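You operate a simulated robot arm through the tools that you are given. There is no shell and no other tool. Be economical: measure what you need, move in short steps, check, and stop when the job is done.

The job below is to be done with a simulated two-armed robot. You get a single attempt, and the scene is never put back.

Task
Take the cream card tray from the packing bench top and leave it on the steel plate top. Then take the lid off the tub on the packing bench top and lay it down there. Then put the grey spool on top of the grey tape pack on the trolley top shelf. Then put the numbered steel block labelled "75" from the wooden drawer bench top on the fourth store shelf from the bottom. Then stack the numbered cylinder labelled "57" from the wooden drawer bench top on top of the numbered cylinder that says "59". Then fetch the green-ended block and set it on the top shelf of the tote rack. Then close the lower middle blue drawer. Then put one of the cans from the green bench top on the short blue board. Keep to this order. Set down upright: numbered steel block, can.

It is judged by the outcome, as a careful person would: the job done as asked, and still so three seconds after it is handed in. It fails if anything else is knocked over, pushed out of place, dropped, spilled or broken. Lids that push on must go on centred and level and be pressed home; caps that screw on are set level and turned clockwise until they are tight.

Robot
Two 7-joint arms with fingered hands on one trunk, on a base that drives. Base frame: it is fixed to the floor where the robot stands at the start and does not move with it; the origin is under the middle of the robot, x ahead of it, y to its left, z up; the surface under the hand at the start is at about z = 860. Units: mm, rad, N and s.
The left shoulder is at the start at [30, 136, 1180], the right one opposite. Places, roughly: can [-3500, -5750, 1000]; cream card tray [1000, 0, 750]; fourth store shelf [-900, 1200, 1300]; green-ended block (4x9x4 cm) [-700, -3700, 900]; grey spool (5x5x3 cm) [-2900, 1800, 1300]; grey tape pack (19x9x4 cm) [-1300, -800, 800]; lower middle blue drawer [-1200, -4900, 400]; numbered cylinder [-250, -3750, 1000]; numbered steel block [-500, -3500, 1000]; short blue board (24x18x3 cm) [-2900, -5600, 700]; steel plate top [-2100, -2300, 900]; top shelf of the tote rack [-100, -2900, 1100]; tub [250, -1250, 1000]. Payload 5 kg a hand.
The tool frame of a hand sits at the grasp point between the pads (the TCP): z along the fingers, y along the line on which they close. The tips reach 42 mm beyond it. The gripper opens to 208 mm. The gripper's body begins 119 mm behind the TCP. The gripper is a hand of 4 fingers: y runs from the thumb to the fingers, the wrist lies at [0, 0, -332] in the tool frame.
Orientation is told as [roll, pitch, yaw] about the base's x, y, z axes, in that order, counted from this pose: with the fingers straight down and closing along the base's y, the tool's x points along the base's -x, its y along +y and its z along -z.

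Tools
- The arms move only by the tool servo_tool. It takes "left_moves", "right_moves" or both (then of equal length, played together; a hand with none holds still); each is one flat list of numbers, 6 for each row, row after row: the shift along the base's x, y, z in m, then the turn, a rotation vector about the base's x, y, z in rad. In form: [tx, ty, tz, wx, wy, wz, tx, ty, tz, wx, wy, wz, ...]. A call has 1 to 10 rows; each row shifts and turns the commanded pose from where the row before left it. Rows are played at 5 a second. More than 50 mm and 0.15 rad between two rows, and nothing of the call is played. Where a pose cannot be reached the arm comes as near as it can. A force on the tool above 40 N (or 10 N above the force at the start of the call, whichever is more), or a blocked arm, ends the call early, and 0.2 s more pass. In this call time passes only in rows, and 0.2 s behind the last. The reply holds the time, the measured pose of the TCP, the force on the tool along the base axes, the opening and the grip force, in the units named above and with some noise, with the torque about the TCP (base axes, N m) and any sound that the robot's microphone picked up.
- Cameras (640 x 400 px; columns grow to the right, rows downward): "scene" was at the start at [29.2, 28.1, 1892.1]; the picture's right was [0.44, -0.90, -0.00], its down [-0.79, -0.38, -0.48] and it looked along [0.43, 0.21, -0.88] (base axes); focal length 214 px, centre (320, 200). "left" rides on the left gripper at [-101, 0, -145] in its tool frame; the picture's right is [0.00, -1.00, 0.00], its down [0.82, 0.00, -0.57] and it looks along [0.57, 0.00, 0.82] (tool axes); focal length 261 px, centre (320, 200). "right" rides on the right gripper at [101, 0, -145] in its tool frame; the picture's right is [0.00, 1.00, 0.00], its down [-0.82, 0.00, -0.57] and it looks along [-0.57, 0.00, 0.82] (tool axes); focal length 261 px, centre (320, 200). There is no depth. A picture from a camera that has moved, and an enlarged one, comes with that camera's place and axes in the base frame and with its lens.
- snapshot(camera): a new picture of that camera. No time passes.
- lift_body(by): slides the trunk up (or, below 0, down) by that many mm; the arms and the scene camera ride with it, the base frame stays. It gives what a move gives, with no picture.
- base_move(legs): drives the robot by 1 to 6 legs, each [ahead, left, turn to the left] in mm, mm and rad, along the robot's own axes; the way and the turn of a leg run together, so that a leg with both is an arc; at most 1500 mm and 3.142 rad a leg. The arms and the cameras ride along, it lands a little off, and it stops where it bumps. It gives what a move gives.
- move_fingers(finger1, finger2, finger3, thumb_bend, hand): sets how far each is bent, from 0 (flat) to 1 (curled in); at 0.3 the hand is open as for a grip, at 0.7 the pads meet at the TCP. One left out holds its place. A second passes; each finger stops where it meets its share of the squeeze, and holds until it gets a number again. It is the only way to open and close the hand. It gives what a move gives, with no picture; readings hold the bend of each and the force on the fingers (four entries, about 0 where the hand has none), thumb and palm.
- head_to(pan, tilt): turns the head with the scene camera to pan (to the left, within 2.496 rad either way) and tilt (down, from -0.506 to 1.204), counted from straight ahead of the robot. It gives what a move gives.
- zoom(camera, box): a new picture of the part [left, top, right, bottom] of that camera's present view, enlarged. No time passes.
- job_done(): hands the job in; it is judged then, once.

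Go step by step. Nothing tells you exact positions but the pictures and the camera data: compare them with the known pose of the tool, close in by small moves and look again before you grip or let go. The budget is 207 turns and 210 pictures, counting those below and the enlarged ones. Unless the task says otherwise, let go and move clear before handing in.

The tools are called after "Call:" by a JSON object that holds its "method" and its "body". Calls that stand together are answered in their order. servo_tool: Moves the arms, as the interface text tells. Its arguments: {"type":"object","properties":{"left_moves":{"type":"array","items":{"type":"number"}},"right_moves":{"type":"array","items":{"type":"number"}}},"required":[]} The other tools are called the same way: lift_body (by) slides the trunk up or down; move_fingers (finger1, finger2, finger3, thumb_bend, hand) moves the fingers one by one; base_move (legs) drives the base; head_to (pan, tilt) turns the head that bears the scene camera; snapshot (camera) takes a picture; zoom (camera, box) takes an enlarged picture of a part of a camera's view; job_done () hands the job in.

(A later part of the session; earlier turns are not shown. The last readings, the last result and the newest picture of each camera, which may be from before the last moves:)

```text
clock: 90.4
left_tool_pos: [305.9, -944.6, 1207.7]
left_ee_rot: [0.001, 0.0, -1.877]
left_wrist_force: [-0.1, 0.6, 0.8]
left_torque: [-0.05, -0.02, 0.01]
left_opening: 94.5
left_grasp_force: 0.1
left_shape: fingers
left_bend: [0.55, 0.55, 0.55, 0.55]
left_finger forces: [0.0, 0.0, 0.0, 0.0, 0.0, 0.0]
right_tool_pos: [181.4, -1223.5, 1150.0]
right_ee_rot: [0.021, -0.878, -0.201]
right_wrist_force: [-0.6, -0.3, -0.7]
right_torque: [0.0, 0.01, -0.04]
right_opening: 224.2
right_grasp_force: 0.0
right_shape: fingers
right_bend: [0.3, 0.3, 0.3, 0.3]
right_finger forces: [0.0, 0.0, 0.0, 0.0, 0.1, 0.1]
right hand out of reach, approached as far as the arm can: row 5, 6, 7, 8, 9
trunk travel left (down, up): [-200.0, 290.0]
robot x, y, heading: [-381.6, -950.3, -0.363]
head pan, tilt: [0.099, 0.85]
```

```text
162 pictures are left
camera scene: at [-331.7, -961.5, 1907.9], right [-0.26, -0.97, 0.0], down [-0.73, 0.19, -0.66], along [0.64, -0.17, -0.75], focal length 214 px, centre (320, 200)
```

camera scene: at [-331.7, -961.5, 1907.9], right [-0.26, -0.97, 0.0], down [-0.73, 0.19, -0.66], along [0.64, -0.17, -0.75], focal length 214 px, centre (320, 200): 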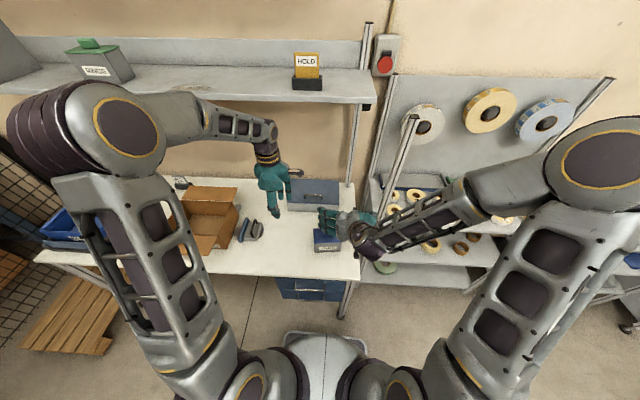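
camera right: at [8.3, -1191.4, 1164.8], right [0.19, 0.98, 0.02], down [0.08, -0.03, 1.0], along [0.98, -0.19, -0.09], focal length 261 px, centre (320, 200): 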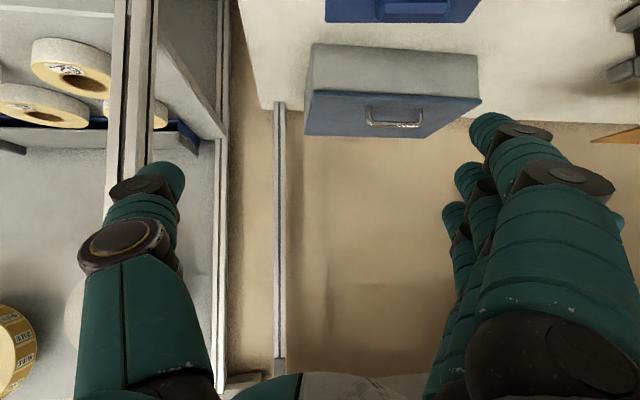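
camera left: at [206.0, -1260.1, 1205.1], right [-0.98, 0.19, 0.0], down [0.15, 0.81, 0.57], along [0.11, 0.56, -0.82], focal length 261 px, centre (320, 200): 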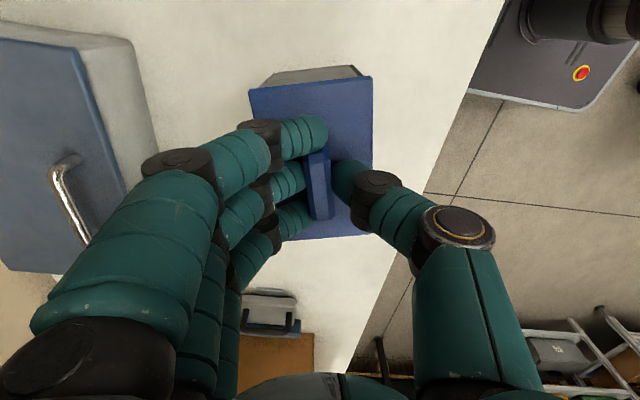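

The arm is folded to its limit in this pose; back the base off 120 mm.

Call:
{"method": "base_move", "body": {"legs": [[-120, 0, 0]]}}

Call:
{"method": "servo_tool", "body": {"right_moves": [0.01, 0.01, -0.03, 0, 0, 0, 0.01, 0.01, -0.03, 0, 0, 0, 0.005, 0.005, -0.03, 0, 0, 0, 0.005, 0.005, -0.03, 0, 0, 0]}}

Call:
{"method": "snapshot", "body": {"camera": "right"}}

Call:
{"method": "zoom", "body": {"camera": "scene", "box": [250, 160, 410, 280]}}

```text
clock: 91.6
left_tool_pos: [191.1, -899.3, 1208.7]
left_ee_rot: [0.002, 0.002, -1.874]
left_wrist_force: [0.3, 0.1, 0.5]
left_torque: [-0.06, -0.13, 0.0]
left_opening: 94.6
left_grasp_force: 0.0
left_shape: fingers
left_bend: [0.55, 0.55, 0.55, 0.55]
left_finger forces: [0.1, 0.0, 0.1, 0.0, 0.0, 0.1]
right_tool_pos: [66.0, -1179.9, 1149.7]
right_ee_rot: [0.017, -0.876, -0.197]
right_wrist_force: [-0.7, 0.1, 0.9]
right_torque: [-0.04, -0.01, -0.02]
right_opening: 224.0
right_grasp_force: 0.1
right_shape: fingers
right_bend: [0.3, 0.3, 0.3, 0.3]
right_finger forces: [0.1, 0.0, 0.1, 0.0, 0.0, 0.0]
trunk travel left (down, up): [-200.0, 290.0]
robot x, y, heading: [-493.4, -908.9, -0.364]
head pan, tilt: [0.099, 0.85]
```

```text
clock: 92.6
left_tool_pos: [193.1, -900.4, 1206.0]
left_ee_rot: [0.0, 0.002, -1.876]
left_wrist_force: [0.5, 0.1, 0.5]
left_torque: [0.02, 0.01, -0.03]
left_opening: 94.5
left_grasp_force: 0.0
left_shape: fingers
left_bend: [0.55, 0.55, 0.55, 0.55]
left_finger forces: [0.0, 0.1, 0.1, 0.0, 0.1, 0.0]
right_tool_pos: [98.8, -1149.8, 1030.8]
right_ee_rot: [0.017, -0.877, -0.2]
right_wrist_force: [1.1, 0.1, -0.4]
right_torque: [0.0, 0.04, 0.02]
right_opening: 224.0
right_grasp_force: 0.0
right_shape: fingers
right_bend: [0.3, 0.3, 0.3, 0.3]
right_finger forces: [0.0, 0.0, 0.0, 0.1, 0.0, 0.0]
trunk travel left (down, up): [-200.0, 290.0]
robot x, y, heading: [-492.3, -907.0, -0.362]
head pan, tilt: [0.099, 0.85]
```

```text
161 pictures are left
camera right: at [-74.7, -1117.5, 1045.8], right [0.19, 0.98, 0.01], down [0.08, -0.03, 1.0], along [0.98, -0.19, -0.09], focal length 261 px, centre (320, 200)
```

right: 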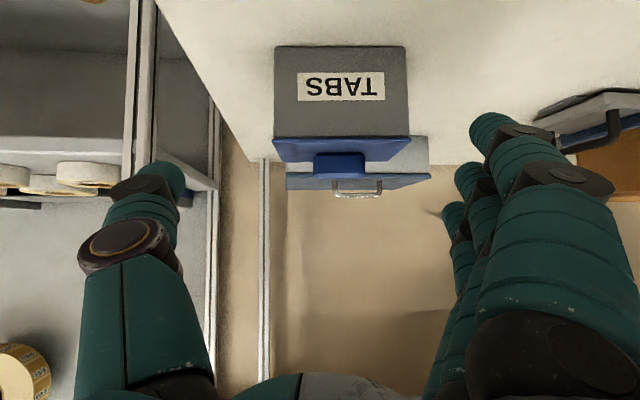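

```text
3.33 times, centred on (330, 220) of scene
camera zoom: at [-445.4, -919.4, 1907.8], right [-0.26, -0.97, 0.0], down [-0.73, 0.19, -0.66], along [0.64, -0.17, -0.75], focal length 715 px, centre (287, 133)
```

zoom: 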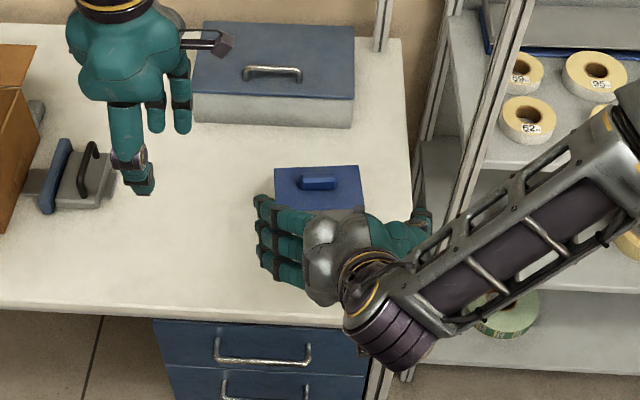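

I see the tub squarely: front face 130 mm wide, body z 860–958. Shift 18 mm left and move in to straddle it.

Call:
{"method": "servo_tool", "body": {"right_moves": [0.0035, 0.0177, 0, 0, 0, 0, 0.0226, -0.0045, -0.0218, 0, 0, 0, 0.0226, -0.0045, -0.0218, 0, 0, 0, 0.0226, -0.0045, -0.0218, 0, 0, 0, 0.0226, -0.0045, -0.0218, 0, 0, 0, 0.0226, -0.0045, -0.0218, 0, 0, 0]}}

Call:
{"method": "snapshot", "body": {"camera": "right"}}

Call:
{"method": "zoom", "body": {"camera": "scene", "box": [250, 160, 410, 280]}}

```text
clock: 94.0
left_tool_pos: [193.6, -900.4, 1206.9]
left_ee_rot: [0.0, 0.001, -1.875]
left_wrist_force: [0.3, 0.7, 0.2]
left_torque: [0.06, 0.05, 0.0]
left_opening: 94.4
left_grasp_force: 0.0
left_shape: fingers
left_bend: [0.55, 0.55, 0.55, 0.55]
left_finger forces: [0.0, 0.0, 0.1, 0.1, 0.0, 0.0]
right_tool_pos: [214.4, -1156.5, 920.9]
right_ee_rot: [0.016, -0.876, -0.198]
right_wrist_force: [1.4, 0.8, -0.2]
right_torque: [0.04, 0.03, 0.01]
right_opening: 223.6
right_grasp_force: 0.1
right_shape: fingers
right_bend: [0.3, 0.3, 0.3, 0.3]
right_finger forces: [0.0, 0.1, 0.0, 0.0, 0.0, 0.0]
trunk travel left (down, up): [-200.0, 290.0]
robot x, y, heading: [-495.7, -906.6, -0.363]
head pan, tilt: [0.099, 0.85]
```

```text
159 pictures are left
camera right: at [40.5, -1124.1, 935.9], right [0.19, 0.98, 0.01], down [0.08, -0.03, 1.0], along [0.98, -0.18, -0.09], focal length 261 px, centre (320, 200)
```

right: 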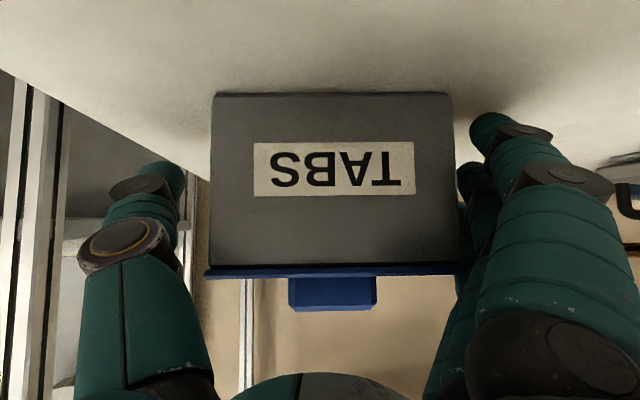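

```text
3.33 times, centred on (330, 220) of scene
camera zoom: at [-444.9, -919.6, 1907.8], right [-0.26, -0.97, 0.0], down [-0.73, 0.19, -0.66], along [0.64, -0.17, -0.75], focal length 715 px, centre (287, 133)
```

zoom: 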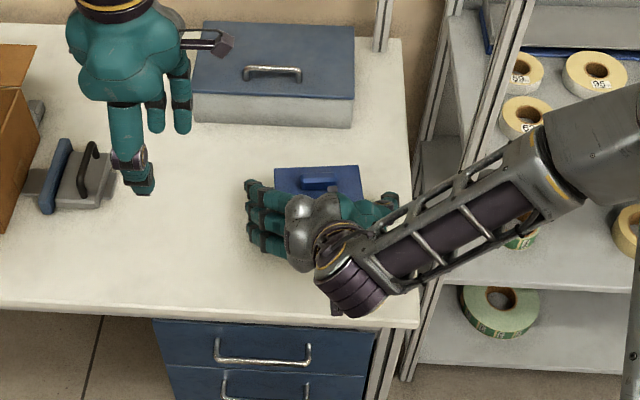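

Fingers straddle the tub body below the lid. Nudge 5 mm left and close.

Call:
{"method": "servo_tool", "body": {"right_moves": [0.001, 0.005, 0, 0, 0, 0]}}

Call:
{"method": "move_fingers", "body": {"hand": "right", "finger1": 0.58, "finger2": 0.58, "finger3": 0.58, "thumb_bend": 0.58}}

Call:
{"method": "snapshot", "body": {"camera": "right"}}

```text
clock: 94.4
left_tool_pos: [193.7, -899.0, 1206.3]
left_ee_rot: [0.0, 0.002, -1.874]
left_wrist_force: [0.7, -0.4, -0.7]
left_torque: [-0.03, 0.04, 0.0]
left_opening: 94.7
left_grasp_force: 0.1
left_shape: fingers
left_bend: [0.55, 0.55, 0.55, 0.55]
left_finger forces: [0.0, 0.0, 0.0, 0.0, 0.0, 0.0]
right_tool_pos: [214.6, -1148.7, 920.1]
right_ee_rot: [0.017, -0.874, -0.197]
right_wrist_force: [0.0, 0.1, -0.9]
right_torque: [-0.01, 0.01, 0.0]
right_opening: 223.9
right_grasp_force: 0.0
right_shape: fingers
right_bend: [0.3, 0.3, 0.3, 0.3]
right_finger forces: [0.0, 0.0, 0.0, 0.1, 0.0, 0.0]
trunk travel left (down, up): [-200.0, 290.0]
robot x, y, heading: [-495.2, -910.5, -0.364]
head pan, tilt: [0.099, 0.85]
```

```text
clock: 95.4
left_tool_pos: [191.7, -899.7, 1209.4]
left_ee_rot: [0.002, 0.002, -1.875]
left_wrist_force: [-0.4, 0.2, 0.2]
left_torque: [0.02, -0.03, 0.0]
left_opening: 94.8
left_grasp_force: 0.0
left_shape: fingers
left_bend: [0.55, 0.55, 0.55, 0.55]
left_finger forces: [0.1, 0.1, 0.0, 0.0, 0.0, 0.1]
right_tool_pos: [216.0, -1150.0, 923.1]
right_ee_rot: [0.019, -0.877, -0.198]
right_wrist_force: [4.2, 4.9, 25.0]
right_torque: [2.8, -0.93, -0.25]
right_opening: 158.2
right_grasp_force: 38.4
right_shape: fingers
right_bend: [0.38, 0.42, 0.42, 0.51]
right_finger forces: [26.1, 14.4, 10.8, 0.1, 25.2, 0.1]
trunk travel left (down, up): [-200.0, 290.0]
robot x, y, heading: [-493.2, -907.0, -0.36]
head pan, tilt: [0.099, 0.85]
heard: snap
```

```text
157 pictures are left
camera right: at [41.6, -1117.6, 938.0], right [0.19, 0.98, 0.02], down [0.08, -0.03, 1.0], along [0.98, -0.18, -0.08], focal length 261 px, centre (320, 200)
```

right: 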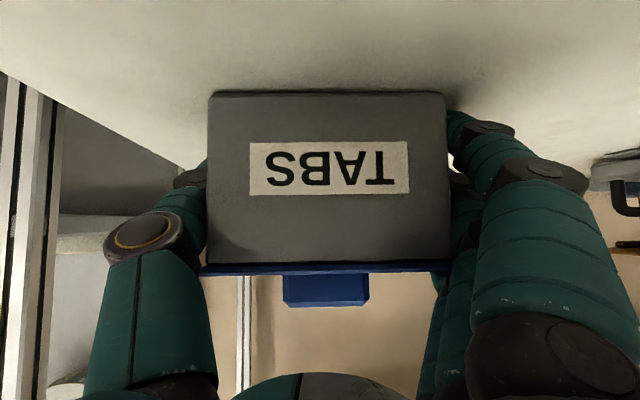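

The tub is held. Now bring the left hand over the knob.

Call:
{"method": "servo_tool", "body": {"left_moves": [0.0047, -0.037, -0.005, 0, 0, 0.016, 0.0047, -0.037, -0.005, 0, 0, 0.016, 0.0047, -0.037, -0.01, 0, 0, 0.016, 0.0047, -0.037, -0.01, 0, 0, 0.016, 0.0047, -0.037, -0.02, 0, 0, 0.016, 0.0047, -0.037, -0.02, 0, 0, 0.016, 0.0047, -0.037, -0.02, 0, 0, 0.016]}}

Call:
{"method": "snapshot", "body": {"camera": "left"}}

Call:
{"method": "zoom", "body": {"camera": "scene", "box": [250, 160, 410, 280]}}

```text
clock: 97.1
left_tool_pos: [224.5, -1156.8, 1116.8]
left_ee_rot: [0.0, 0.0, -1.764]
left_wrist_force: [-0.7, -0.9, 0.2]
left_torque: [0.01, -0.01, -0.01]
left_opening: 94.4
left_grasp_force: 0.0
left_shape: fingers
left_bend: [0.55, 0.55, 0.55, 0.55]
left_finger forces: [0.0, 0.1, 0.0, 0.1, 0.0, 0.0]
right_tool_pos: [216.5, -1150.6, 923.2]
right_ee_rot: [0.021, -0.881, -0.2]
right_wrist_force: [2.6, 2.5, 10.5]
right_torque: [1.32, -0.43, 0.0]
right_opening: 154.6
right_grasp_force: 30.8
right_shape: fingers
right_bend: [0.4, 0.42, 0.42, 0.51]
right_finger forces: [11.3, 14.3, 10.7, 0.0, 25.1, 0.1]
trunk travel left (down, up): [-200.0, 290.0]
robot x, y, heading: [-496.4, -910.3, -0.359]
head pan, tilt: [0.099, 0.85]
stopped in row 7 (right hand): the force on the tool passed its limit at 44 N (the readings are from after the stop); the commanded pose is now the measured one
```

```text
156 pictures are left
camera left: at [206.3, -1256.0, 1260.9], right [-0.98, 0.19, 0.0], down [0.15, 0.81, 0.57], along [0.11, 0.56, -0.82], focal length 261 px, centre (320, 200)
```

left: 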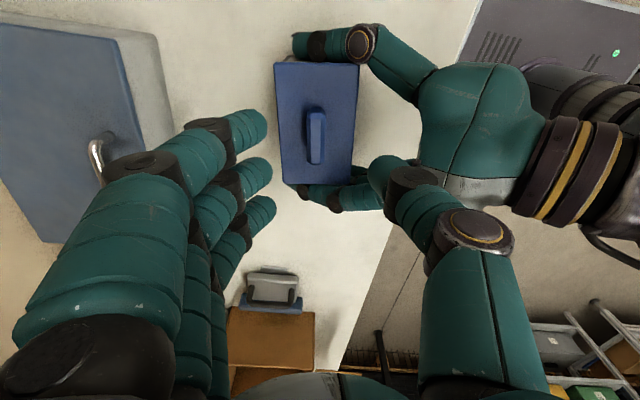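

```text
3.33 times, centred on (330, 220) of scene
camera zoom: at [-446.8, -919.6, 1907.6], right [-0.26, -0.97, 0.0], down [-0.73, 0.19, -0.66], along [0.64, -0.17, -0.75], focal length 715 px, centre (287, 133)
```

zoom: 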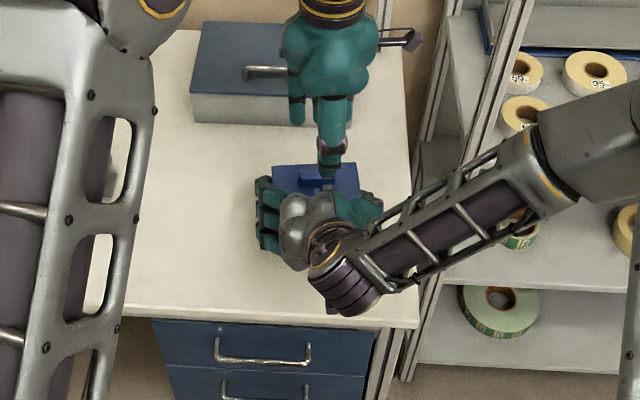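

Call:
{"method": "servo_tool", "body": {"left_moves": [0.01, 0.01, -0.03, 0, 0, 0, 0, 0, -0.04, 0, 0, 0, 0, 0, -0.03, 0, 0, 0]}}

Call:
{"method": "snapshot", "body": {"camera": "left"}}

```text
clock: 97.9
left_tool_pos: [234.8, -1145.3, 1017.4]
left_ee_rot: [0.003, 0.0, -1.764]
left_wrist_force: [7.0, 0.3, 9.5]
left_torque: [0.09, 1.08, -0.18]
left_opening: 94.1
left_grasp_force: 0.5
left_shape: fingers
left_bend: [0.55, 0.55, 0.55, 0.55]
left_finger forces: [0.0, 0.0, 0.0, 0.1, 2.2, 0.1]
right_tool_pos: [215.0, -1150.9, 923.6]
right_ee_rot: [0.019, -0.883, -0.2]
right_wrist_force: [-0.8, 1.1, 14.3]
right_torque: [2.38, -2.84, -0.48]
right_opening: 154.4
right_grasp_force: 37.6
right_shape: fingers
right_bend: [0.4, 0.42, 0.42, 0.51]
right_finger forces: [25.4, 14.5, 10.6, 0.0, 25.3, 0.1]
trunk travel left (down, up): [-200.0, 290.0]
robot x, y, heading: [-495.1, -908.4, -0.359]
head pan, tilt: [0.099, 0.85]
```

```text
154 pictures are left
camera left: at [215.9, -1244.6, 1161.7], right [-0.98, 0.19, 0.0], down [0.15, 0.81, 0.57], along [0.11, 0.56, -0.82], focal length 261 px, centre (320, 200)
```

left: 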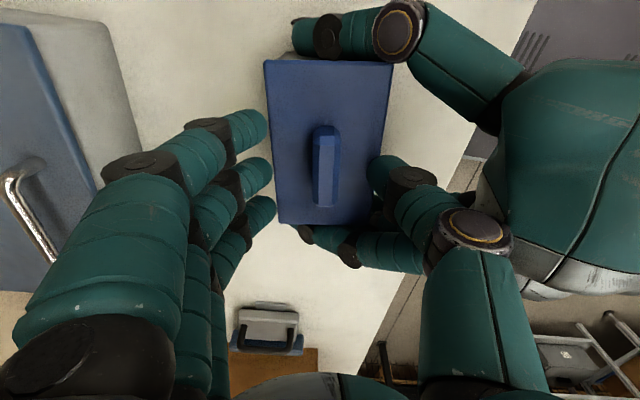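

Call:
{"method": "servo_tool", "body": {"left_moves": [0, 0, 0.012, 0, 0, 0]}}

Call:
{"method": "move_fingers", "body": {"hand": "left", "finger1": 0.62, "finger2": 0.62, "finger3": 0.62, "thumb_bend": 0.62}}

Call:
{"method": "servo_tool", "body": {"left_moves": [-0.004, 0, -0.012, 0, 0, 0]}}

Call:
{"method": "snapshot", "body": {"camera": "left"}}

```text
clock: 98.3
left_tool_pos: [232.9, -1146.3, 1027.1]
left_ee_rot: [0.0, 0.001, -1.764]
left_wrist_force: [2.1, 0.5, -0.8]
left_torque: [-0.04, 0.06, -0.03]
left_opening: 93.2
left_grasp_force: 0.2
left_shape: fingers
left_bend: [0.55, 0.55, 0.55, 0.55]
left_finger forces: [0.0, 0.0, 0.1, 0.1, 0.0, 0.0]
right_tool_pos: [216.3, -1150.0, 924.8]
right_ee_rot: [0.02, -0.88, -0.2]
right_wrist_force: [-1.7, 1.1, 24.0]
right_torque: [2.36, -1.13, -0.03]
right_opening: 154.0
right_grasp_force: 37.6
right_shape: fingers
right_bend: [0.4, 0.42, 0.42, 0.51]
right_finger forces: [25.7, 14.3, 10.4, 0.0, 25.3, 0.0]
trunk travel left (down, up): [-200.0, 290.0]
robot x, y, heading: [-496.6, -909.3, -0.359]
head pan, tilt: [0.099, 0.85]
```

```text
clock: 99.3
left_tool_pos: [233.4, -1146.6, 1029.4]
left_ee_rot: [0.0, -0.001, -1.765]
left_wrist_force: [0.6, -0.4, 0.0]
left_torque: [0.03, 0.02, 0.0]
left_opening: 63.0
left_grasp_force: 0.1
left_shape: fingers
left_bend: [0.62, 0.62, 0.62, 0.62]
left_finger forces: [0.1, 0.0, 0.0, 0.1, 0.1, 0.0]
right_tool_pos: [215.2, -1150.8, 924.4]
right_ee_rot: [0.019, -0.882, -0.2]
right_wrist_force: [5.2, 1.3, 25.8]
right_torque: [2.61, -1.05, -0.43]
right_opening: 154.0
right_grasp_force: 38.6
right_shape: fingers
right_bend: [0.4, 0.42, 0.42, 0.51]
right_finger forces: [27.9, 14.4, 10.4, 0.1, 25.3, 0.0]
trunk travel left (down, up): [-200.0, 290.0]
robot x, y, heading: [-494.3, -911.1, -0.361]
head pan, tilt: [0.099, 0.85]
```

```text
clock: 99.7
left_tool_pos: [230.9, -1147.3, 1018.2]
left_ee_rot: [0.006, 0.0, -1.765]
left_wrist_force: [5.4, 1.3, 15.7]
left_torque: [0.19, 1.45, -0.14]
left_opening: 63.0
left_grasp_force: 2.7
left_shape: fingers
left_bend: [0.62, 0.62, 0.62, 0.62]
left_finger forces: [0.1, 0.0, 0.0, 0.1, 4.9, 0.0]
right_tool_pos: [216.5, -1149.2, 923.3]
right_ee_rot: [0.019, -0.881, -0.202]
right_wrist_force: [7.2, -1.5, 20.9]
right_torque: [3.4, -3.38, -0.88]
right_opening: 155.1
right_grasp_force: 43.9
right_shape: fingers
right_bend: [0.4, 0.42, 0.42, 0.51]
right_finger forces: [38.1, 14.3, 10.4, 0.0, 25.4, 0.1]
trunk travel left (down, up): [-200.0, 290.0]
robot x, y, heading: [-494.8, -910.8, -0.358]
head pan, tilt: [0.099, 0.85]
```

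```text
153 pictures are left
camera left: at [212.2, -1246.2, 1162.3], right [-0.98, 0.19, 0.0], down [0.15, 0.81, 0.57], along [0.11, 0.56, -0.82], focal length 261 px, centre (320, 200)
```

left: 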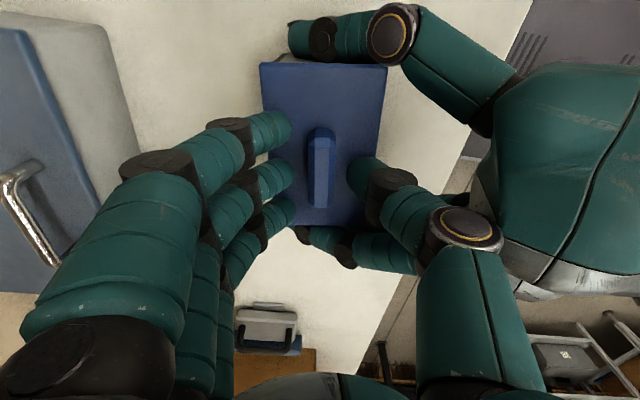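

Call:
{"method": "servo_tool", "body": {"left_moves": [0, 0, 0.005, 0, 0, 0]}}

Call:
{"method": "move_fingers", "body": {"hand": "left", "finger1": 0.73, "finger2": 0.75, "finger3": 0.75, "thumb_bend": 0.75}}

Call:
{"method": "snapshot", "body": {"camera": "left"}}

```text
clock: 100.1
left_tool_pos: [229.8, -1144.8, 1019.4]
left_ee_rot: [-0.001, 0.001, -1.764]
left_wrist_force: [3.4, 0.3, 0.3]
left_torque: [-0.04, 0.13, -0.07]
left_opening: 61.1
left_grasp_force: 0.1
left_shape: fingers
left_bend: [0.62, 0.62, 0.62, 0.62]
left_finger forces: [0.0, 0.0, 0.0, 0.0, 0.0, 0.0]
right_tool_pos: [215.0, -1149.5, 924.9]
right_ee_rot: [0.018, -0.88, -0.2]
right_wrist_force: [3.9, -0.7, 29.1]
right_torque: [2.82, -1.75, -0.64]
right_opening: 154.2
right_grasp_force: 40.1
right_shape: fingers
right_bend: [0.4, 0.42, 0.42, 0.51]
right_finger forces: [30.7, 14.2, 10.4, 0.1, 25.2, 0.0]
trunk travel left (down, up): [-200.0, 290.0]
robot x, y, heading: [-490.7, -908.9, -0.364]
head pan, tilt: [0.099, 0.85]
```

```text
clock: 101.1
left_tool_pos: [230.7, -1146.3, 1021.5]
left_ee_rot: [0.001, -0.001, -1.765]
left_wrist_force: [-1.8, -1.3, -2.3]
left_torque: [-0.18, 0.03, 0.18]
left_opening: 40.1
left_grasp_force: 21.9
left_shape: fingers
left_bend: [0.67, 0.67, 0.74, 0.68]
left_finger forces: [9.2, 9.3, 4.0, 0.0, 21.6, 0.0]
right_tool_pos: [216.7, -1150.8, 923.9]
right_ee_rot: [0.021, -0.882, -0.2]
right_wrist_force: [9.4, 1.4, 32.3]
right_torque: [2.94, -1.27, -0.91]
right_opening: 154.0
right_grasp_force: 40.8
right_shape: fingers
right_bend: [0.4, 0.42, 0.42, 0.51]
right_finger forces: [31.5, 14.5, 10.6, 0.0, 24.8, 0.0]
trunk travel left (down, up): [-200.0, 290.0]
robot x, y, heading: [-495.6, -911.3, -0.361]
head pan, tilt: [0.099, 0.85]
```

```text
152 pictures are left
camera left: at [211.8, -1245.7, 1165.7], right [-0.98, 0.19, 0.0], down [0.15, 0.81, 0.57], along [0.11, 0.56, -0.82], focal length 261 px, centre (320, 200)
```

left: 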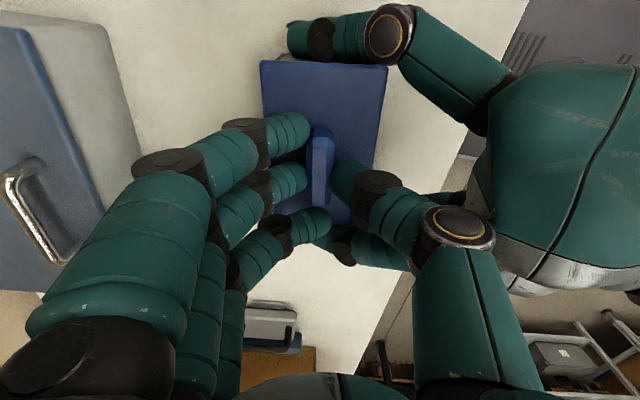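

Good grip (22 N) on the knob. Pull straight up in small steps while the right hand holds the tub.

Call:
{"method": "servo_tool", "body": {"left_moves": [0, 0, 0.006, 0, 0, 0, 0, 0, 0.008, 0, 0, 0, 0, 0, 0.01, 0, 0, 0, 0, 0, 0.015, 0, 0, 0]}}

Call:
{"method": "snapshot", "body": {"camera": "left"}}

Call:
{"method": "snapshot", "body": {"camera": "right"}}

```text
clock: 102.1
left_tool_pos: [230.0, -1147.6, 1060.4]
left_ee_rot: [0.002, 0.002, -1.765]
left_wrist_force: [-0.2, -4.1, -3.9]
left_torque: [-0.47, -0.09, 0.07]
left_opening: 35.9
left_grasp_force: 19.2
left_shape: fingers
left_bend: [0.71, 0.66, 0.75, 0.68]
left_finger forces: [12.2, 9.8, 0.0, 0.0, 15.6, 0.0]
right_tool_pos: [214.1, -1150.3, 924.5]
right_ee_rot: [0.02, -0.88, -0.198]
right_wrist_force: [5.0, 2.7, 36.4]
right_torque: [3.18, -1.24, -0.42]
right_opening: 153.5
right_grasp_force: 43.8
right_shape: fingers
right_bend: [0.4, 0.42, 0.42, 0.51]
right_finger forces: [36.6, 14.8, 12.5, 0.0, 23.9, 0.1]
trunk travel left (down, up): [-200.0, 290.0]
robot x, y, heading: [-496.9, -910.0, -0.357]
head pan, tilt: [0.099, 0.85]
```

```text
151 pictures are left
camera left: at [211.0, -1246.4, 1205.6], right [-0.98, 0.19, 0.0], down [0.15, 0.81, 0.57], along [0.11, 0.56, -0.82], focal length 261 px, centre (320, 200)
```

left: 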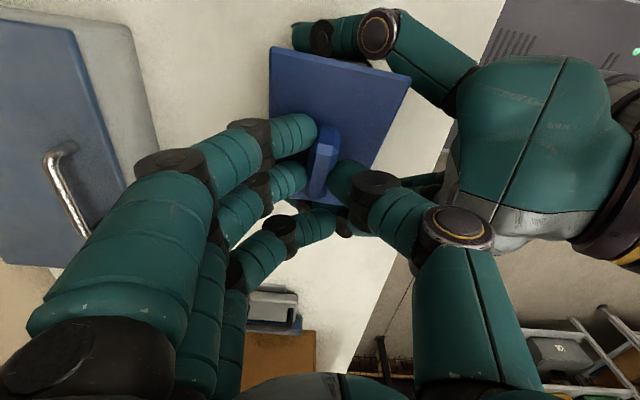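

```text
150 pictures are left
camera right: at [41.2, -1117.1, 938.5], right [0.19, 0.98, 0.02], down [0.08, -0.03, 1.0], along [0.98, -0.18, -0.08], focal length 261 px, centre (320, 200)
```

right: 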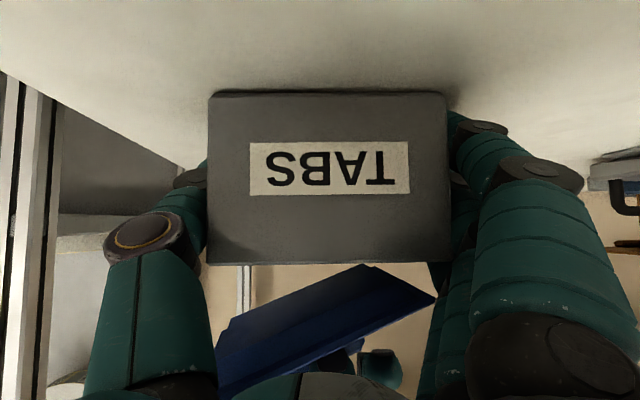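

The lid is coming off, tilted; one end is still near the rim. Continue raising.

Call:
{"method": "servo_tool", "body": {"left_moves": [0, -0.004, 0.02, 0, 0, 0, 0, -0.004, 0.03, 0, 0, 0, 0, 0, 0.03, 0, 0, 0]}}

Call:
{"method": "snapshot", "body": {"camera": "left"}}

Call:
{"method": "snapshot", "body": {"camera": "right"}}

```text
clock: 102.9
left_tool_pos: [230.5, -1154.7, 1141.3]
left_ee_rot: [0.0, 0.001, -1.765]
left_wrist_force: [0.2, -0.3, -2.0]
left_torque: [-0.02, 0.03, -0.01]
left_opening: 35.1
left_grasp_force: 17.9
left_shape: fingers
left_bend: [0.69, 0.66, 0.75, 0.67]
left_finger forces: [6.5, 11.6, 0.1, 0.1, 18.0, 0.0]
right_tool_pos: [213.6, -1149.4, 923.7]
right_ee_rot: [0.019, -0.878, -0.198]
right_wrist_force: [-0.1, -0.5, 38.3]
right_torque: [3.53, -1.06, -0.09]
right_opening: 153.7
right_grasp_force: 43.3
right_shape: fingers
right_bend: [0.4, 0.42, 0.42, 0.51]
right_finger forces: [39.5, 14.8, 8.7, 0.0, 24.0, 0.0]
trunk travel left (down, up): [-200.0, 290.0]
robot x, y, heading: [-494.9, -907.6, -0.361]
head pan, tilt: [0.099, 0.85]
```

```text
149 pictures are left
camera left: at [211.5, -1253.5, 1285.0], right [-0.98, 0.19, 0.0], down [0.15, 0.81, 0.57], along [0.11, 0.56, -0.82], focal length 261 px, centre (320, 200)
```

left: 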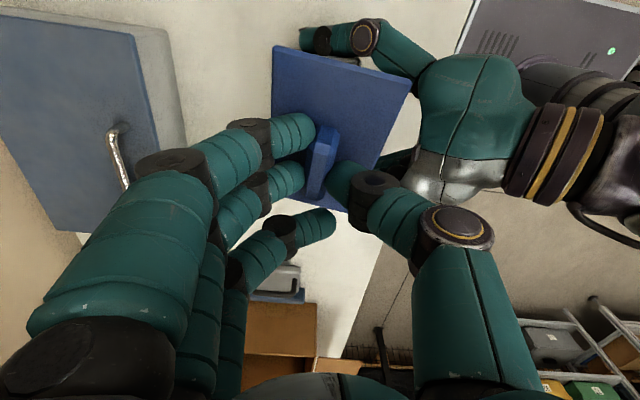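

```text
148 pictures are left
camera right: at [41.2, -1117.3, 938.5], right [0.19, 0.98, 0.02], down [0.08, -0.03, 1.0], along [0.98, -0.18, -0.08], focal length 261 px, centre (320, 200)
```

right: 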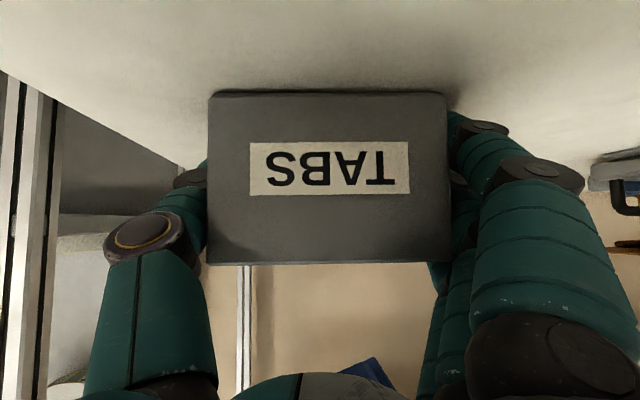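

The lid is free and the tub stands. Carry the lid to the clear bench area on the left, levelling it on the way.

Call:
{"method": "servo_tool", "body": {"left_moves": [-0.0067, 0.039, 0, 0.078, -0.015, 0, -0.0067, 0.039, 0, 0.078, -0.015, 0, -0.0067, 0.039, 0, 0.078, -0.015, 0, -0.0067, 0.039, 0, 0.078, -0.015, 0, -0.0067, 0.039, 0, 0.078, -0.015, 0, -0.0067, 0.039, 0, 0.078, -0.015, 0]}}

Call:
{"method": "snapshot", "body": {"camera": "left"}}

Call:
{"method": "zoom", "body": {"camera": "scene", "box": [170, 140, 410, 290]}}

```text
clock: 104.3
left_tool_pos: [191.1, -919.1, 1141.4]
left_ee_rot: [-0.001, 0.478, -1.765]
left_wrist_force: [0.1, 0.3, -0.7]
left_torque: [0.01, 0.05, 0.02]
left_opening: 35.3
left_grasp_force: 17.9
left_shape: fingers
left_bend: [0.69, 0.66, 0.75, 0.67]
left_finger forces: [6.4, 11.6, 0.0, 0.0, 17.9, 0.0]
right_tool_pos: [215.2, -1149.9, 924.4]
right_ee_rot: [0.018, -0.882, -0.2]
right_wrist_force: [1.6, -0.4, 35.1]
right_torque: [3.23, -0.98, -0.11]
right_opening: 154.3
right_grasp_force: 41.4
right_shape: fingers
right_bend: [0.39, 0.42, 0.42, 0.51]
right_finger forces: [35.1, 14.8, 8.7, 0.1, 23.9, 0.1]
trunk travel left (down, up): [-200.0, 290.0]
robot x, y, heading: [-494.2, -907.8, -0.36]
head pan, tilt: [0.099, 0.85]
```

```text
147 pictures are left
camera left: at [160.6, -1074.5, 1223.8], right [-0.98, 0.19, 0.0], down [0.09, 0.46, 0.88], along [0.17, 0.87, -0.47], focal length 261 px, centre (320, 200)
```

left: 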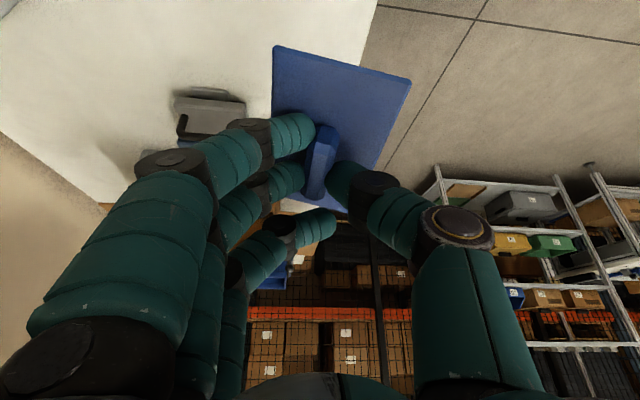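

```text
2.67 times, centred on (290, 215) of scene
camera zoom: at [-448.7, -918.4, 1908.0], right [-0.26, -0.97, 0.0], down [-0.73, 0.19, -0.66], along [0.64, -0.17, -0.75], focal length 572 px, centre (400, 160)
```

zoom: 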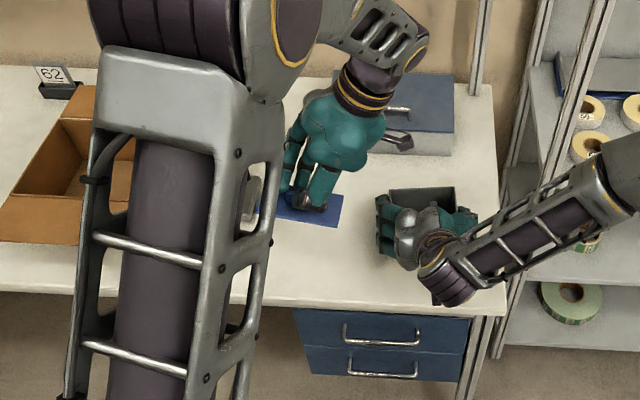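

Call:
{"method": "servo_tool", "body": {"left_moves": [0, 0, -0.04, 0, 0, 0, 0, 0, -0.04, 0, 0, 0, 0, 0, -0.04, 0, 0, 0, 0, 0, -0.04, 0, 0, 0, 0, 0, -0.02, 0, 0, 0]}}

Call:
{"method": "snapshot", "body": {"camera": "left"}}

Call:
{"method": "zoom", "body": {"camera": "scene", "box": [230, 160, 390, 260]}}

```text
clock: 105.6
left_tool_pos: [195.8, -922.3, 967.0]
left_ee_rot: [0.011, 0.472, -1.753]
left_wrist_force: [6.8, 4.2, 10.3]
left_torque: [-2.22, 1.09, 1.0]
left_opening: 35.6
left_grasp_force: 18.5
left_shape: fingers
left_bend: [0.69, 0.66, 0.75, 0.71]
left_finger forces: [6.4, 11.7, 0.1, 0.1, 17.9, 0.0]
right_tool_pos: [215.8, -1149.3, 923.2]
right_ee_rot: [0.019, -0.88, -0.202]
right_wrist_force: [-9.6, -1.1, 14.0]
right_torque: [2.13, -2.03, 1.0]
right_opening: 154.4
right_grasp_force: 36.6
right_shape: fingers
right_bend: [0.39, 0.42, 0.42, 0.51]
right_finger forces: [25.9, 14.8, 8.8, 0.1, 23.8, 0.1]
trunk travel left (down, up): [-200.0, 290.0]
robot x, y, heading: [-496.3, -908.1, -0.354]
head pan, tilt: [0.099, 0.85]
stopped in row 5 (left hand): the force on the tool passed its limit at 43 N (the readings are from after the stop); the commanded pose is now the measured one
```

```text
145 pictures are left
camera left: at [166.3, -1075.4, 1049.7], right [-0.98, 0.18, -0.01], down [0.08, 0.46, 0.88], along [0.17, 0.87, -0.47], focal length 261 px, centre (320, 200)
```

left: 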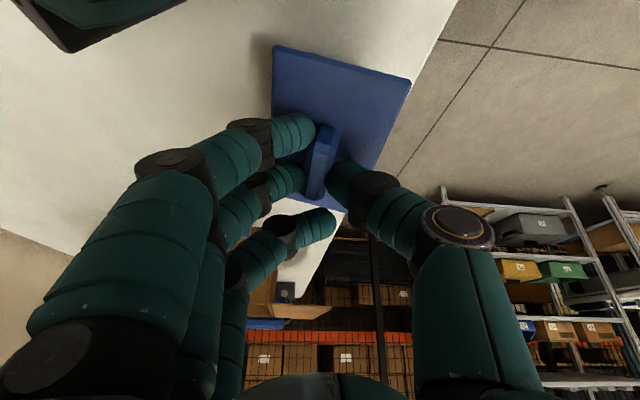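

```text
4.00 times, centred on (310, 210) of scene
camera zoom: at [-447.8, -918.6, 1907.8], right [-0.26, -0.97, 0.0], down [-0.73, 0.19, -0.66], along [0.64, -0.17, -0.75], focal length 858 px, centre (360, 160)
```

zoom: 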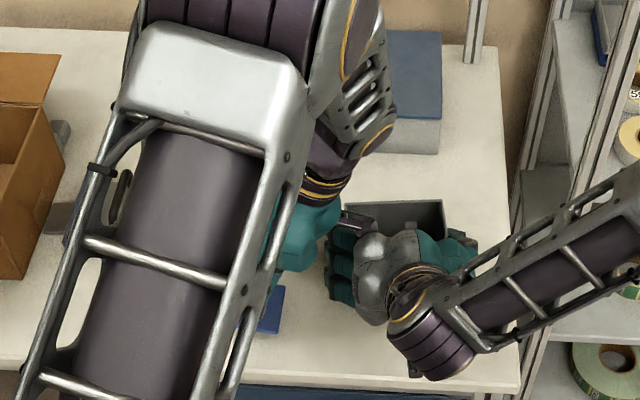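

The hands' bodies touched. Raise the left hand and shift it further left before setting down; check the tub.

Call:
{"method": "servo_tool", "body": {"left_moves": [0, 0.01, 0.03, 0, 0, 0, 0, 0.025, 0.03, 0, 0, 0, 0.01, 0.04, 0, 0, 0, 0, 0.01, 0.04, 0, 0, 0, 0]}}

Call:
{"method": "snapshot", "body": {"camera": "right"}}

Call:
{"method": "snapshot", "body": {"camera": "scene"}}

```text
clock: 106.6
left_tool_pos: [217.7, -805.8, 1027.0]
left_ee_rot: [0.009, 0.473, -1.758]
left_wrist_force: [0.2, 0.2, -0.7]
left_torque: [0.01, -0.02, 0.02]
left_opening: 35.5
left_grasp_force: 17.8
left_shape: fingers
left_bend: [0.69, 0.66, 0.75, 0.71]
left_finger forces: [6.4, 11.7, 0.0, 0.0, 17.9, 0.0]
right_tool_pos: [216.4, -1151.4, 923.6]
right_ee_rot: [0.018, -0.882, -0.2]
right_wrist_force: [-0.7, 2.3, 25.9]
right_torque: [2.47, -0.71, -0.01]
right_opening: 153.9
right_grasp_force: 36.8
right_shape: fingers
right_bend: [0.4, 0.42, 0.42, 0.51]
right_finger forces: [26.7, 14.7, 8.9, 0.1, 24.0, 0.1]
trunk travel left (down, up): [-200.0, 290.0]
robot x, y, heading: [-490.7, -911.5, -0.359]
head pan, tilt: [0.099, 0.85]
```

```text
143 pictures are left
camera right: at [42.2, -1118.2, 938.4], right [0.19, 0.98, 0.01], down [0.08, -0.03, 1.0], along [0.98, -0.19, -0.08], focal length 261 px, centre (320, 200)
```

right: 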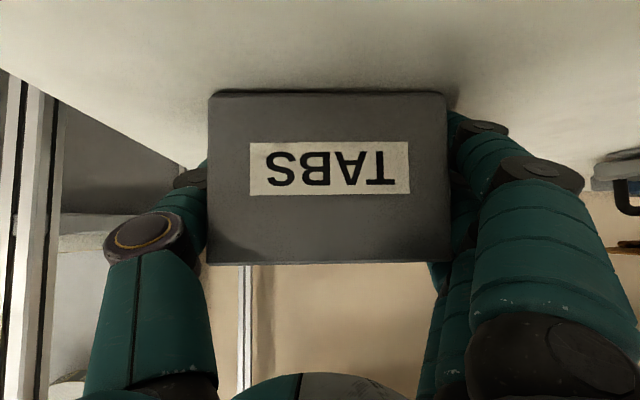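

```text
142 pictures are left
camera scene: at [-447.8, -917.2, 1908.1], right [-0.26, -0.97, 0.0], down [-0.73, 0.19, -0.66], along [0.64, -0.17, -0.75], focal length 214 px, centre (320, 200)
```

scene: 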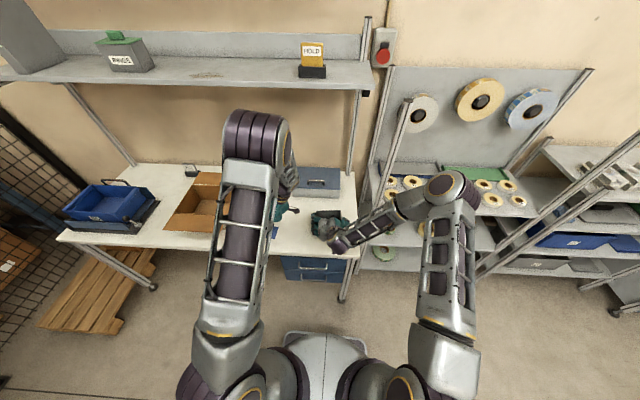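

The tub is unharmed. Release it and withdraw the right hand, then lower the lid.

Call:
{"method": "move_fingers", "body": {"hand": "right", "finger1": 0.3, "finger2": 0.3, "finger3": 0.3, "thumb_bend": 0.3}}

Call:
{"method": "servo_tool", "body": {"right_moves": [-0.0226, 0.0045, 0.0218, 0, 0, 0, -0.0226, 0.0045, 0.0218, 0, 0, 0, -0.0226, 0.0045, 0.0218, 0, 0, 0, -0.0226, 0.0045, 0.0218, 0, 0, 0, -0.0226, 0.0045, 0.0218, 0, 0, 0, 0, -0.02, 0.03, 0.0244, 0.1226, 0, 0, -0.02, 0.03, 0.0244, 0.1226, 0], "left_moves": [0, 0, -0.01, 0, 0, 0, 0, 0, -0.01, 0, 0, 0, 0, 0, -0.01, 0, 0, 0, 0, 0, -0.01, 0, 0, 0, 0, 0, -0.01, 0, 0, 0, 0, 0, 0, 0, 0, 0, 0, 0, 0, 0, 0, 0]}}

Call:
{"method": "snapshot", "body": {"camera": "right"}}

Call:
{"method": "snapshot", "body": {"camera": "left"}}

```text
clock: 107.6
left_tool_pos: [218.0, -806.2, 1025.6]
left_ee_rot: [0.006, 0.475, -1.757]
left_wrist_force: [0.3, -0.1, -0.2]
left_torque: [-0.02, -0.01, -0.02]
left_opening: 35.3
left_grasp_force: 17.7
left_shape: fingers
left_bend: [0.69, 0.66, 0.75, 0.71]
left_finger forces: [6.4, 11.7, 0.0, 0.0, 17.9, 0.1]
right_tool_pos: [214.8, -1152.0, 922.0]
right_ee_rot: [0.019, -0.88, -0.2]
right_wrist_force: [-0.3, -0.2, 0.0]
right_torque: [0.03, -0.01, -0.01]
right_opening: 223.9
right_grasp_force: 0.1
right_shape: fingers
right_bend: [0.3, 0.3, 0.3, 0.3]
right_finger forces: [0.0, 0.0, 0.0, 0.1, 0.1, 0.0]
trunk travel left (down, up): [-200.0, 290.0]
robot x, y, heading: [-495.4, -908.8, -0.356]
head pan, tilt: [0.099, 0.85]
```

```text
clock: 109.2
left_tool_pos: [214.4, -806.5, 977.1]
left_ee_rot: [0.009, 0.474, -1.757]
left_wrist_force: [-0.3, 1.4, -0.2]
left_torque: [-0.08, 0.01, 0.02]
left_opening: 35.4
left_grasp_force: 18.1
left_shape: fingers
left_bend: [0.69, 0.66, 0.75, 0.71]
left_finger forces: [6.4, 11.7, 0.0, 0.0, 17.9, 0.0]
right_tool_pos: [100.5, -1167.0, 1091.2]
right_ee_rot: [0.018, -0.628, -0.2]
right_wrist_force: [-0.6, 0.5, 0.2]
right_torque: [-0.1, -0.17, 0.0]
right_opening: 223.8
right_grasp_force: 0.0
right_shape: fingers
right_bend: [0.3, 0.3, 0.3, 0.3]
right_finger forces: [0.1, 0.0, 0.0, 0.0, 0.0, 0.1]
trunk travel left (down, up): [-200.0, 290.0]
robot x, y, heading: [-495.2, -905.0, -0.36]
head pan, tilt: [0.099, 0.85]
```

```text
141 pictures are left
camera right: at [-63.5, -1136.6, 1149.2], right [0.19, 0.98, 0.02], down [0.32, -0.08, 0.94], along [0.93, -0.17, -0.33], focal length 261 px, centre (320, 200)
```

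right: 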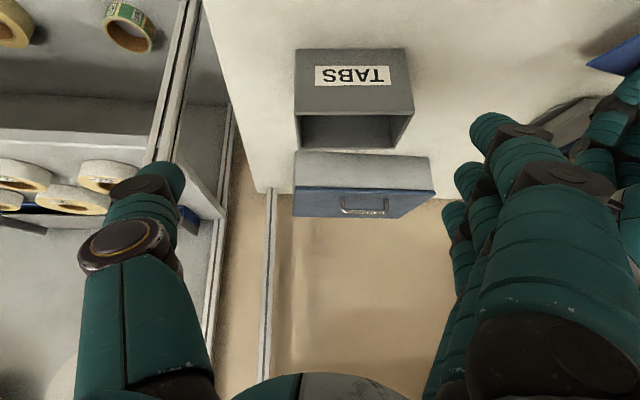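

```text
140 pictures are left
camera left: at [185.4, -959.4, 1059.0], right [-0.98, 0.18, -0.01], down [0.08, 0.46, 0.88], along [0.17, 0.87, -0.47], focal length 261 px, centre (320, 200)
```

left: 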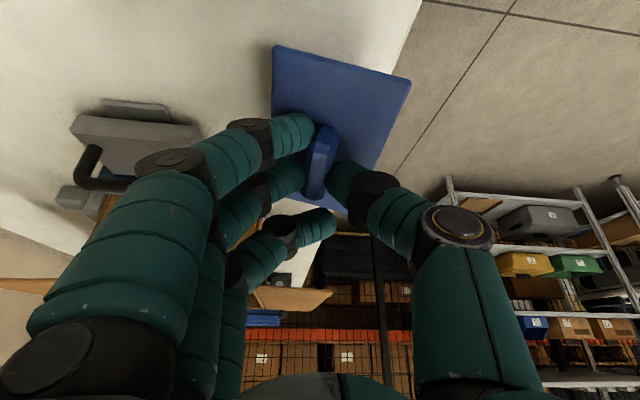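

Call:
{"method": "head_to", "body": {"pan": 0.35, "tilt": 0.8}}

Call:
{"method": "snapshot", "body": {"camera": "scene"}}

Call:
{"method": "zoom", "body": {"camera": "right", "box": [540, 0, 640, 110]}}

```text
clock: 110.0
left_tool_pos: [214.3, -807.0, 976.2]
left_ee_rot: [0.009, 0.472, -1.756]
left_wrist_force: [-0.9, -0.7, -1.1]
left_torque: [-0.03, -0.03, 0.01]
left_opening: 35.1
left_grasp_force: 18.5
left_shape: fingers
left_bend: [0.69, 0.66, 0.75, 0.71]
left_finger forces: [6.4, 11.8, 0.0, 0.0, 17.9, 0.1]
right_tool_pos: [100.9, -1169.0, 1090.4]
right_ee_rot: [0.014, -0.63, -0.198]
right_wrist_force: [-0.2, 0.1, -0.2]
right_torque: [0.07, 0.03, 0.0]
right_opening: 224.0
right_grasp_force: 0.0
right_shape: fingers
right_bend: [0.3, 0.3, 0.3, 0.3]
right_finger forces: [0.0, 0.0, 0.0, 0.1, 0.0, 0.0]
trunk travel left (down, up): [-200.0, 290.0]
robot x, y, heading: [-495.6, -913.1, -0.357]
head pan, tilt: [0.351, 0.799]
```

```text
139 pictures are left
camera scene: at [-441.1, -899.9, 1911.9], right [-0.01, -1.0, 0.0], down [-0.72, 0.01, -0.7], along [0.7, -0.01, -0.72], focal length 214 px, centre (320, 200)
```

scene: 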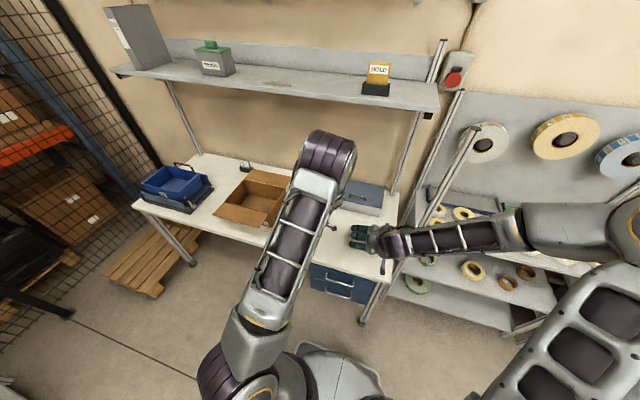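

```text
3.64 times, centred on (590, 55) of right
camera zoom: at [-63.0, -1138.2, 1148.1], right [0.19, 0.98, 0.02], down [0.32, -0.08, 0.94], along [0.93, -0.18, -0.33], focal length 948 px, centre (-662, 727)
```

zoom: 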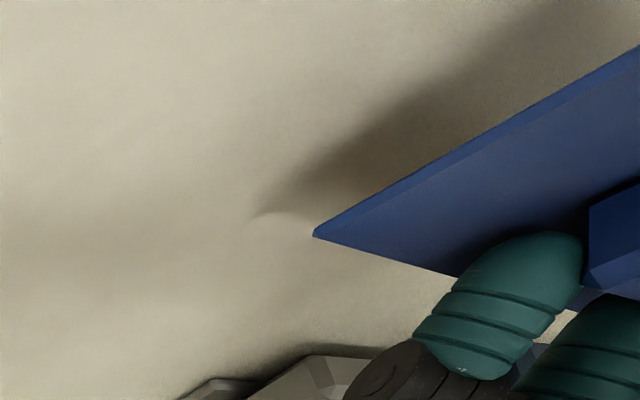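

The lid is nearly parallel to the bench. Lower until contact.

Call:
{"method": "servo_tool", "body": {"left_moves": [0, 0, -0.008, 0, 0, 0, 0, 0, -0.008, 0, 0, 0, 0, 0, -0.008, 0, 0, 0, 0, 0, -0.008, 0, 0, 0, 0, 0, -0.008, 0, 0, 0]}}

Call:
{"method": "zoom", "body": {"camera": "right", "box": [540, 0, 640, 110]}}

```text
clock: 111.2
left_tool_pos: [214.0, -805.5, 938.1]
left_ee_rot: [0.01, 0.478, -1.756]
left_wrist_force: [0.9, 5.4, 19.3]
left_torque: [-0.39, -0.24, 0.08]
left_opening: 35.1
left_grasp_force: 25.9
left_shape: fingers
left_bend: [0.71, 0.66, 0.75, 0.67]
left_finger forces: [18.6, 9.8, 0.0, 0.1, 23.4, 0.1]
right_tool_pos: [101.0, -1169.3, 1091.7]
right_ee_rot: [0.017, -0.632, -0.2]
right_wrist_force: [-0.6, 0.1, 0.9]
right_torque: [-0.03, -0.02, -0.03]
right_opening: 223.9
right_grasp_force: 0.1
right_shape: fingers
right_bend: [0.3, 0.3, 0.3, 0.3]
right_finger forces: [0.0, 0.0, 0.1, 0.0, 0.0, 0.0]
trunk travel left (down, up): [-200.0, 290.0]
robot x, y, heading: [-495.8, -907.8, -0.356]
head pan, tilt: [0.351, 0.799]
```

```text
3.64 times, centred on (590, 55) of right
camera zoom: at [-63.8, -1137.7, 1149.2], right [0.19, 0.98, 0.02], down [0.32, -0.08, 0.95], along [0.93, -0.18, -0.33], focal length 948 px, centre (-662, 727)
```

zoom: 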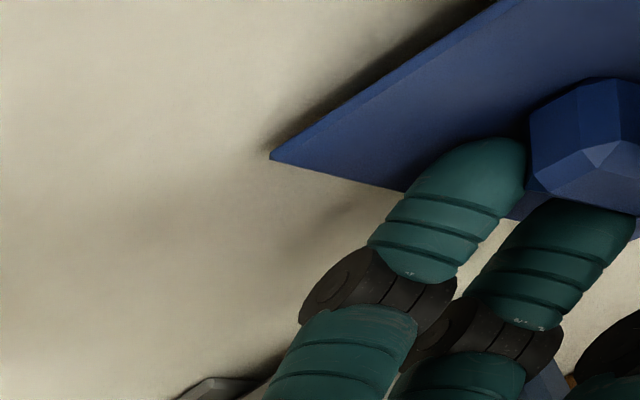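

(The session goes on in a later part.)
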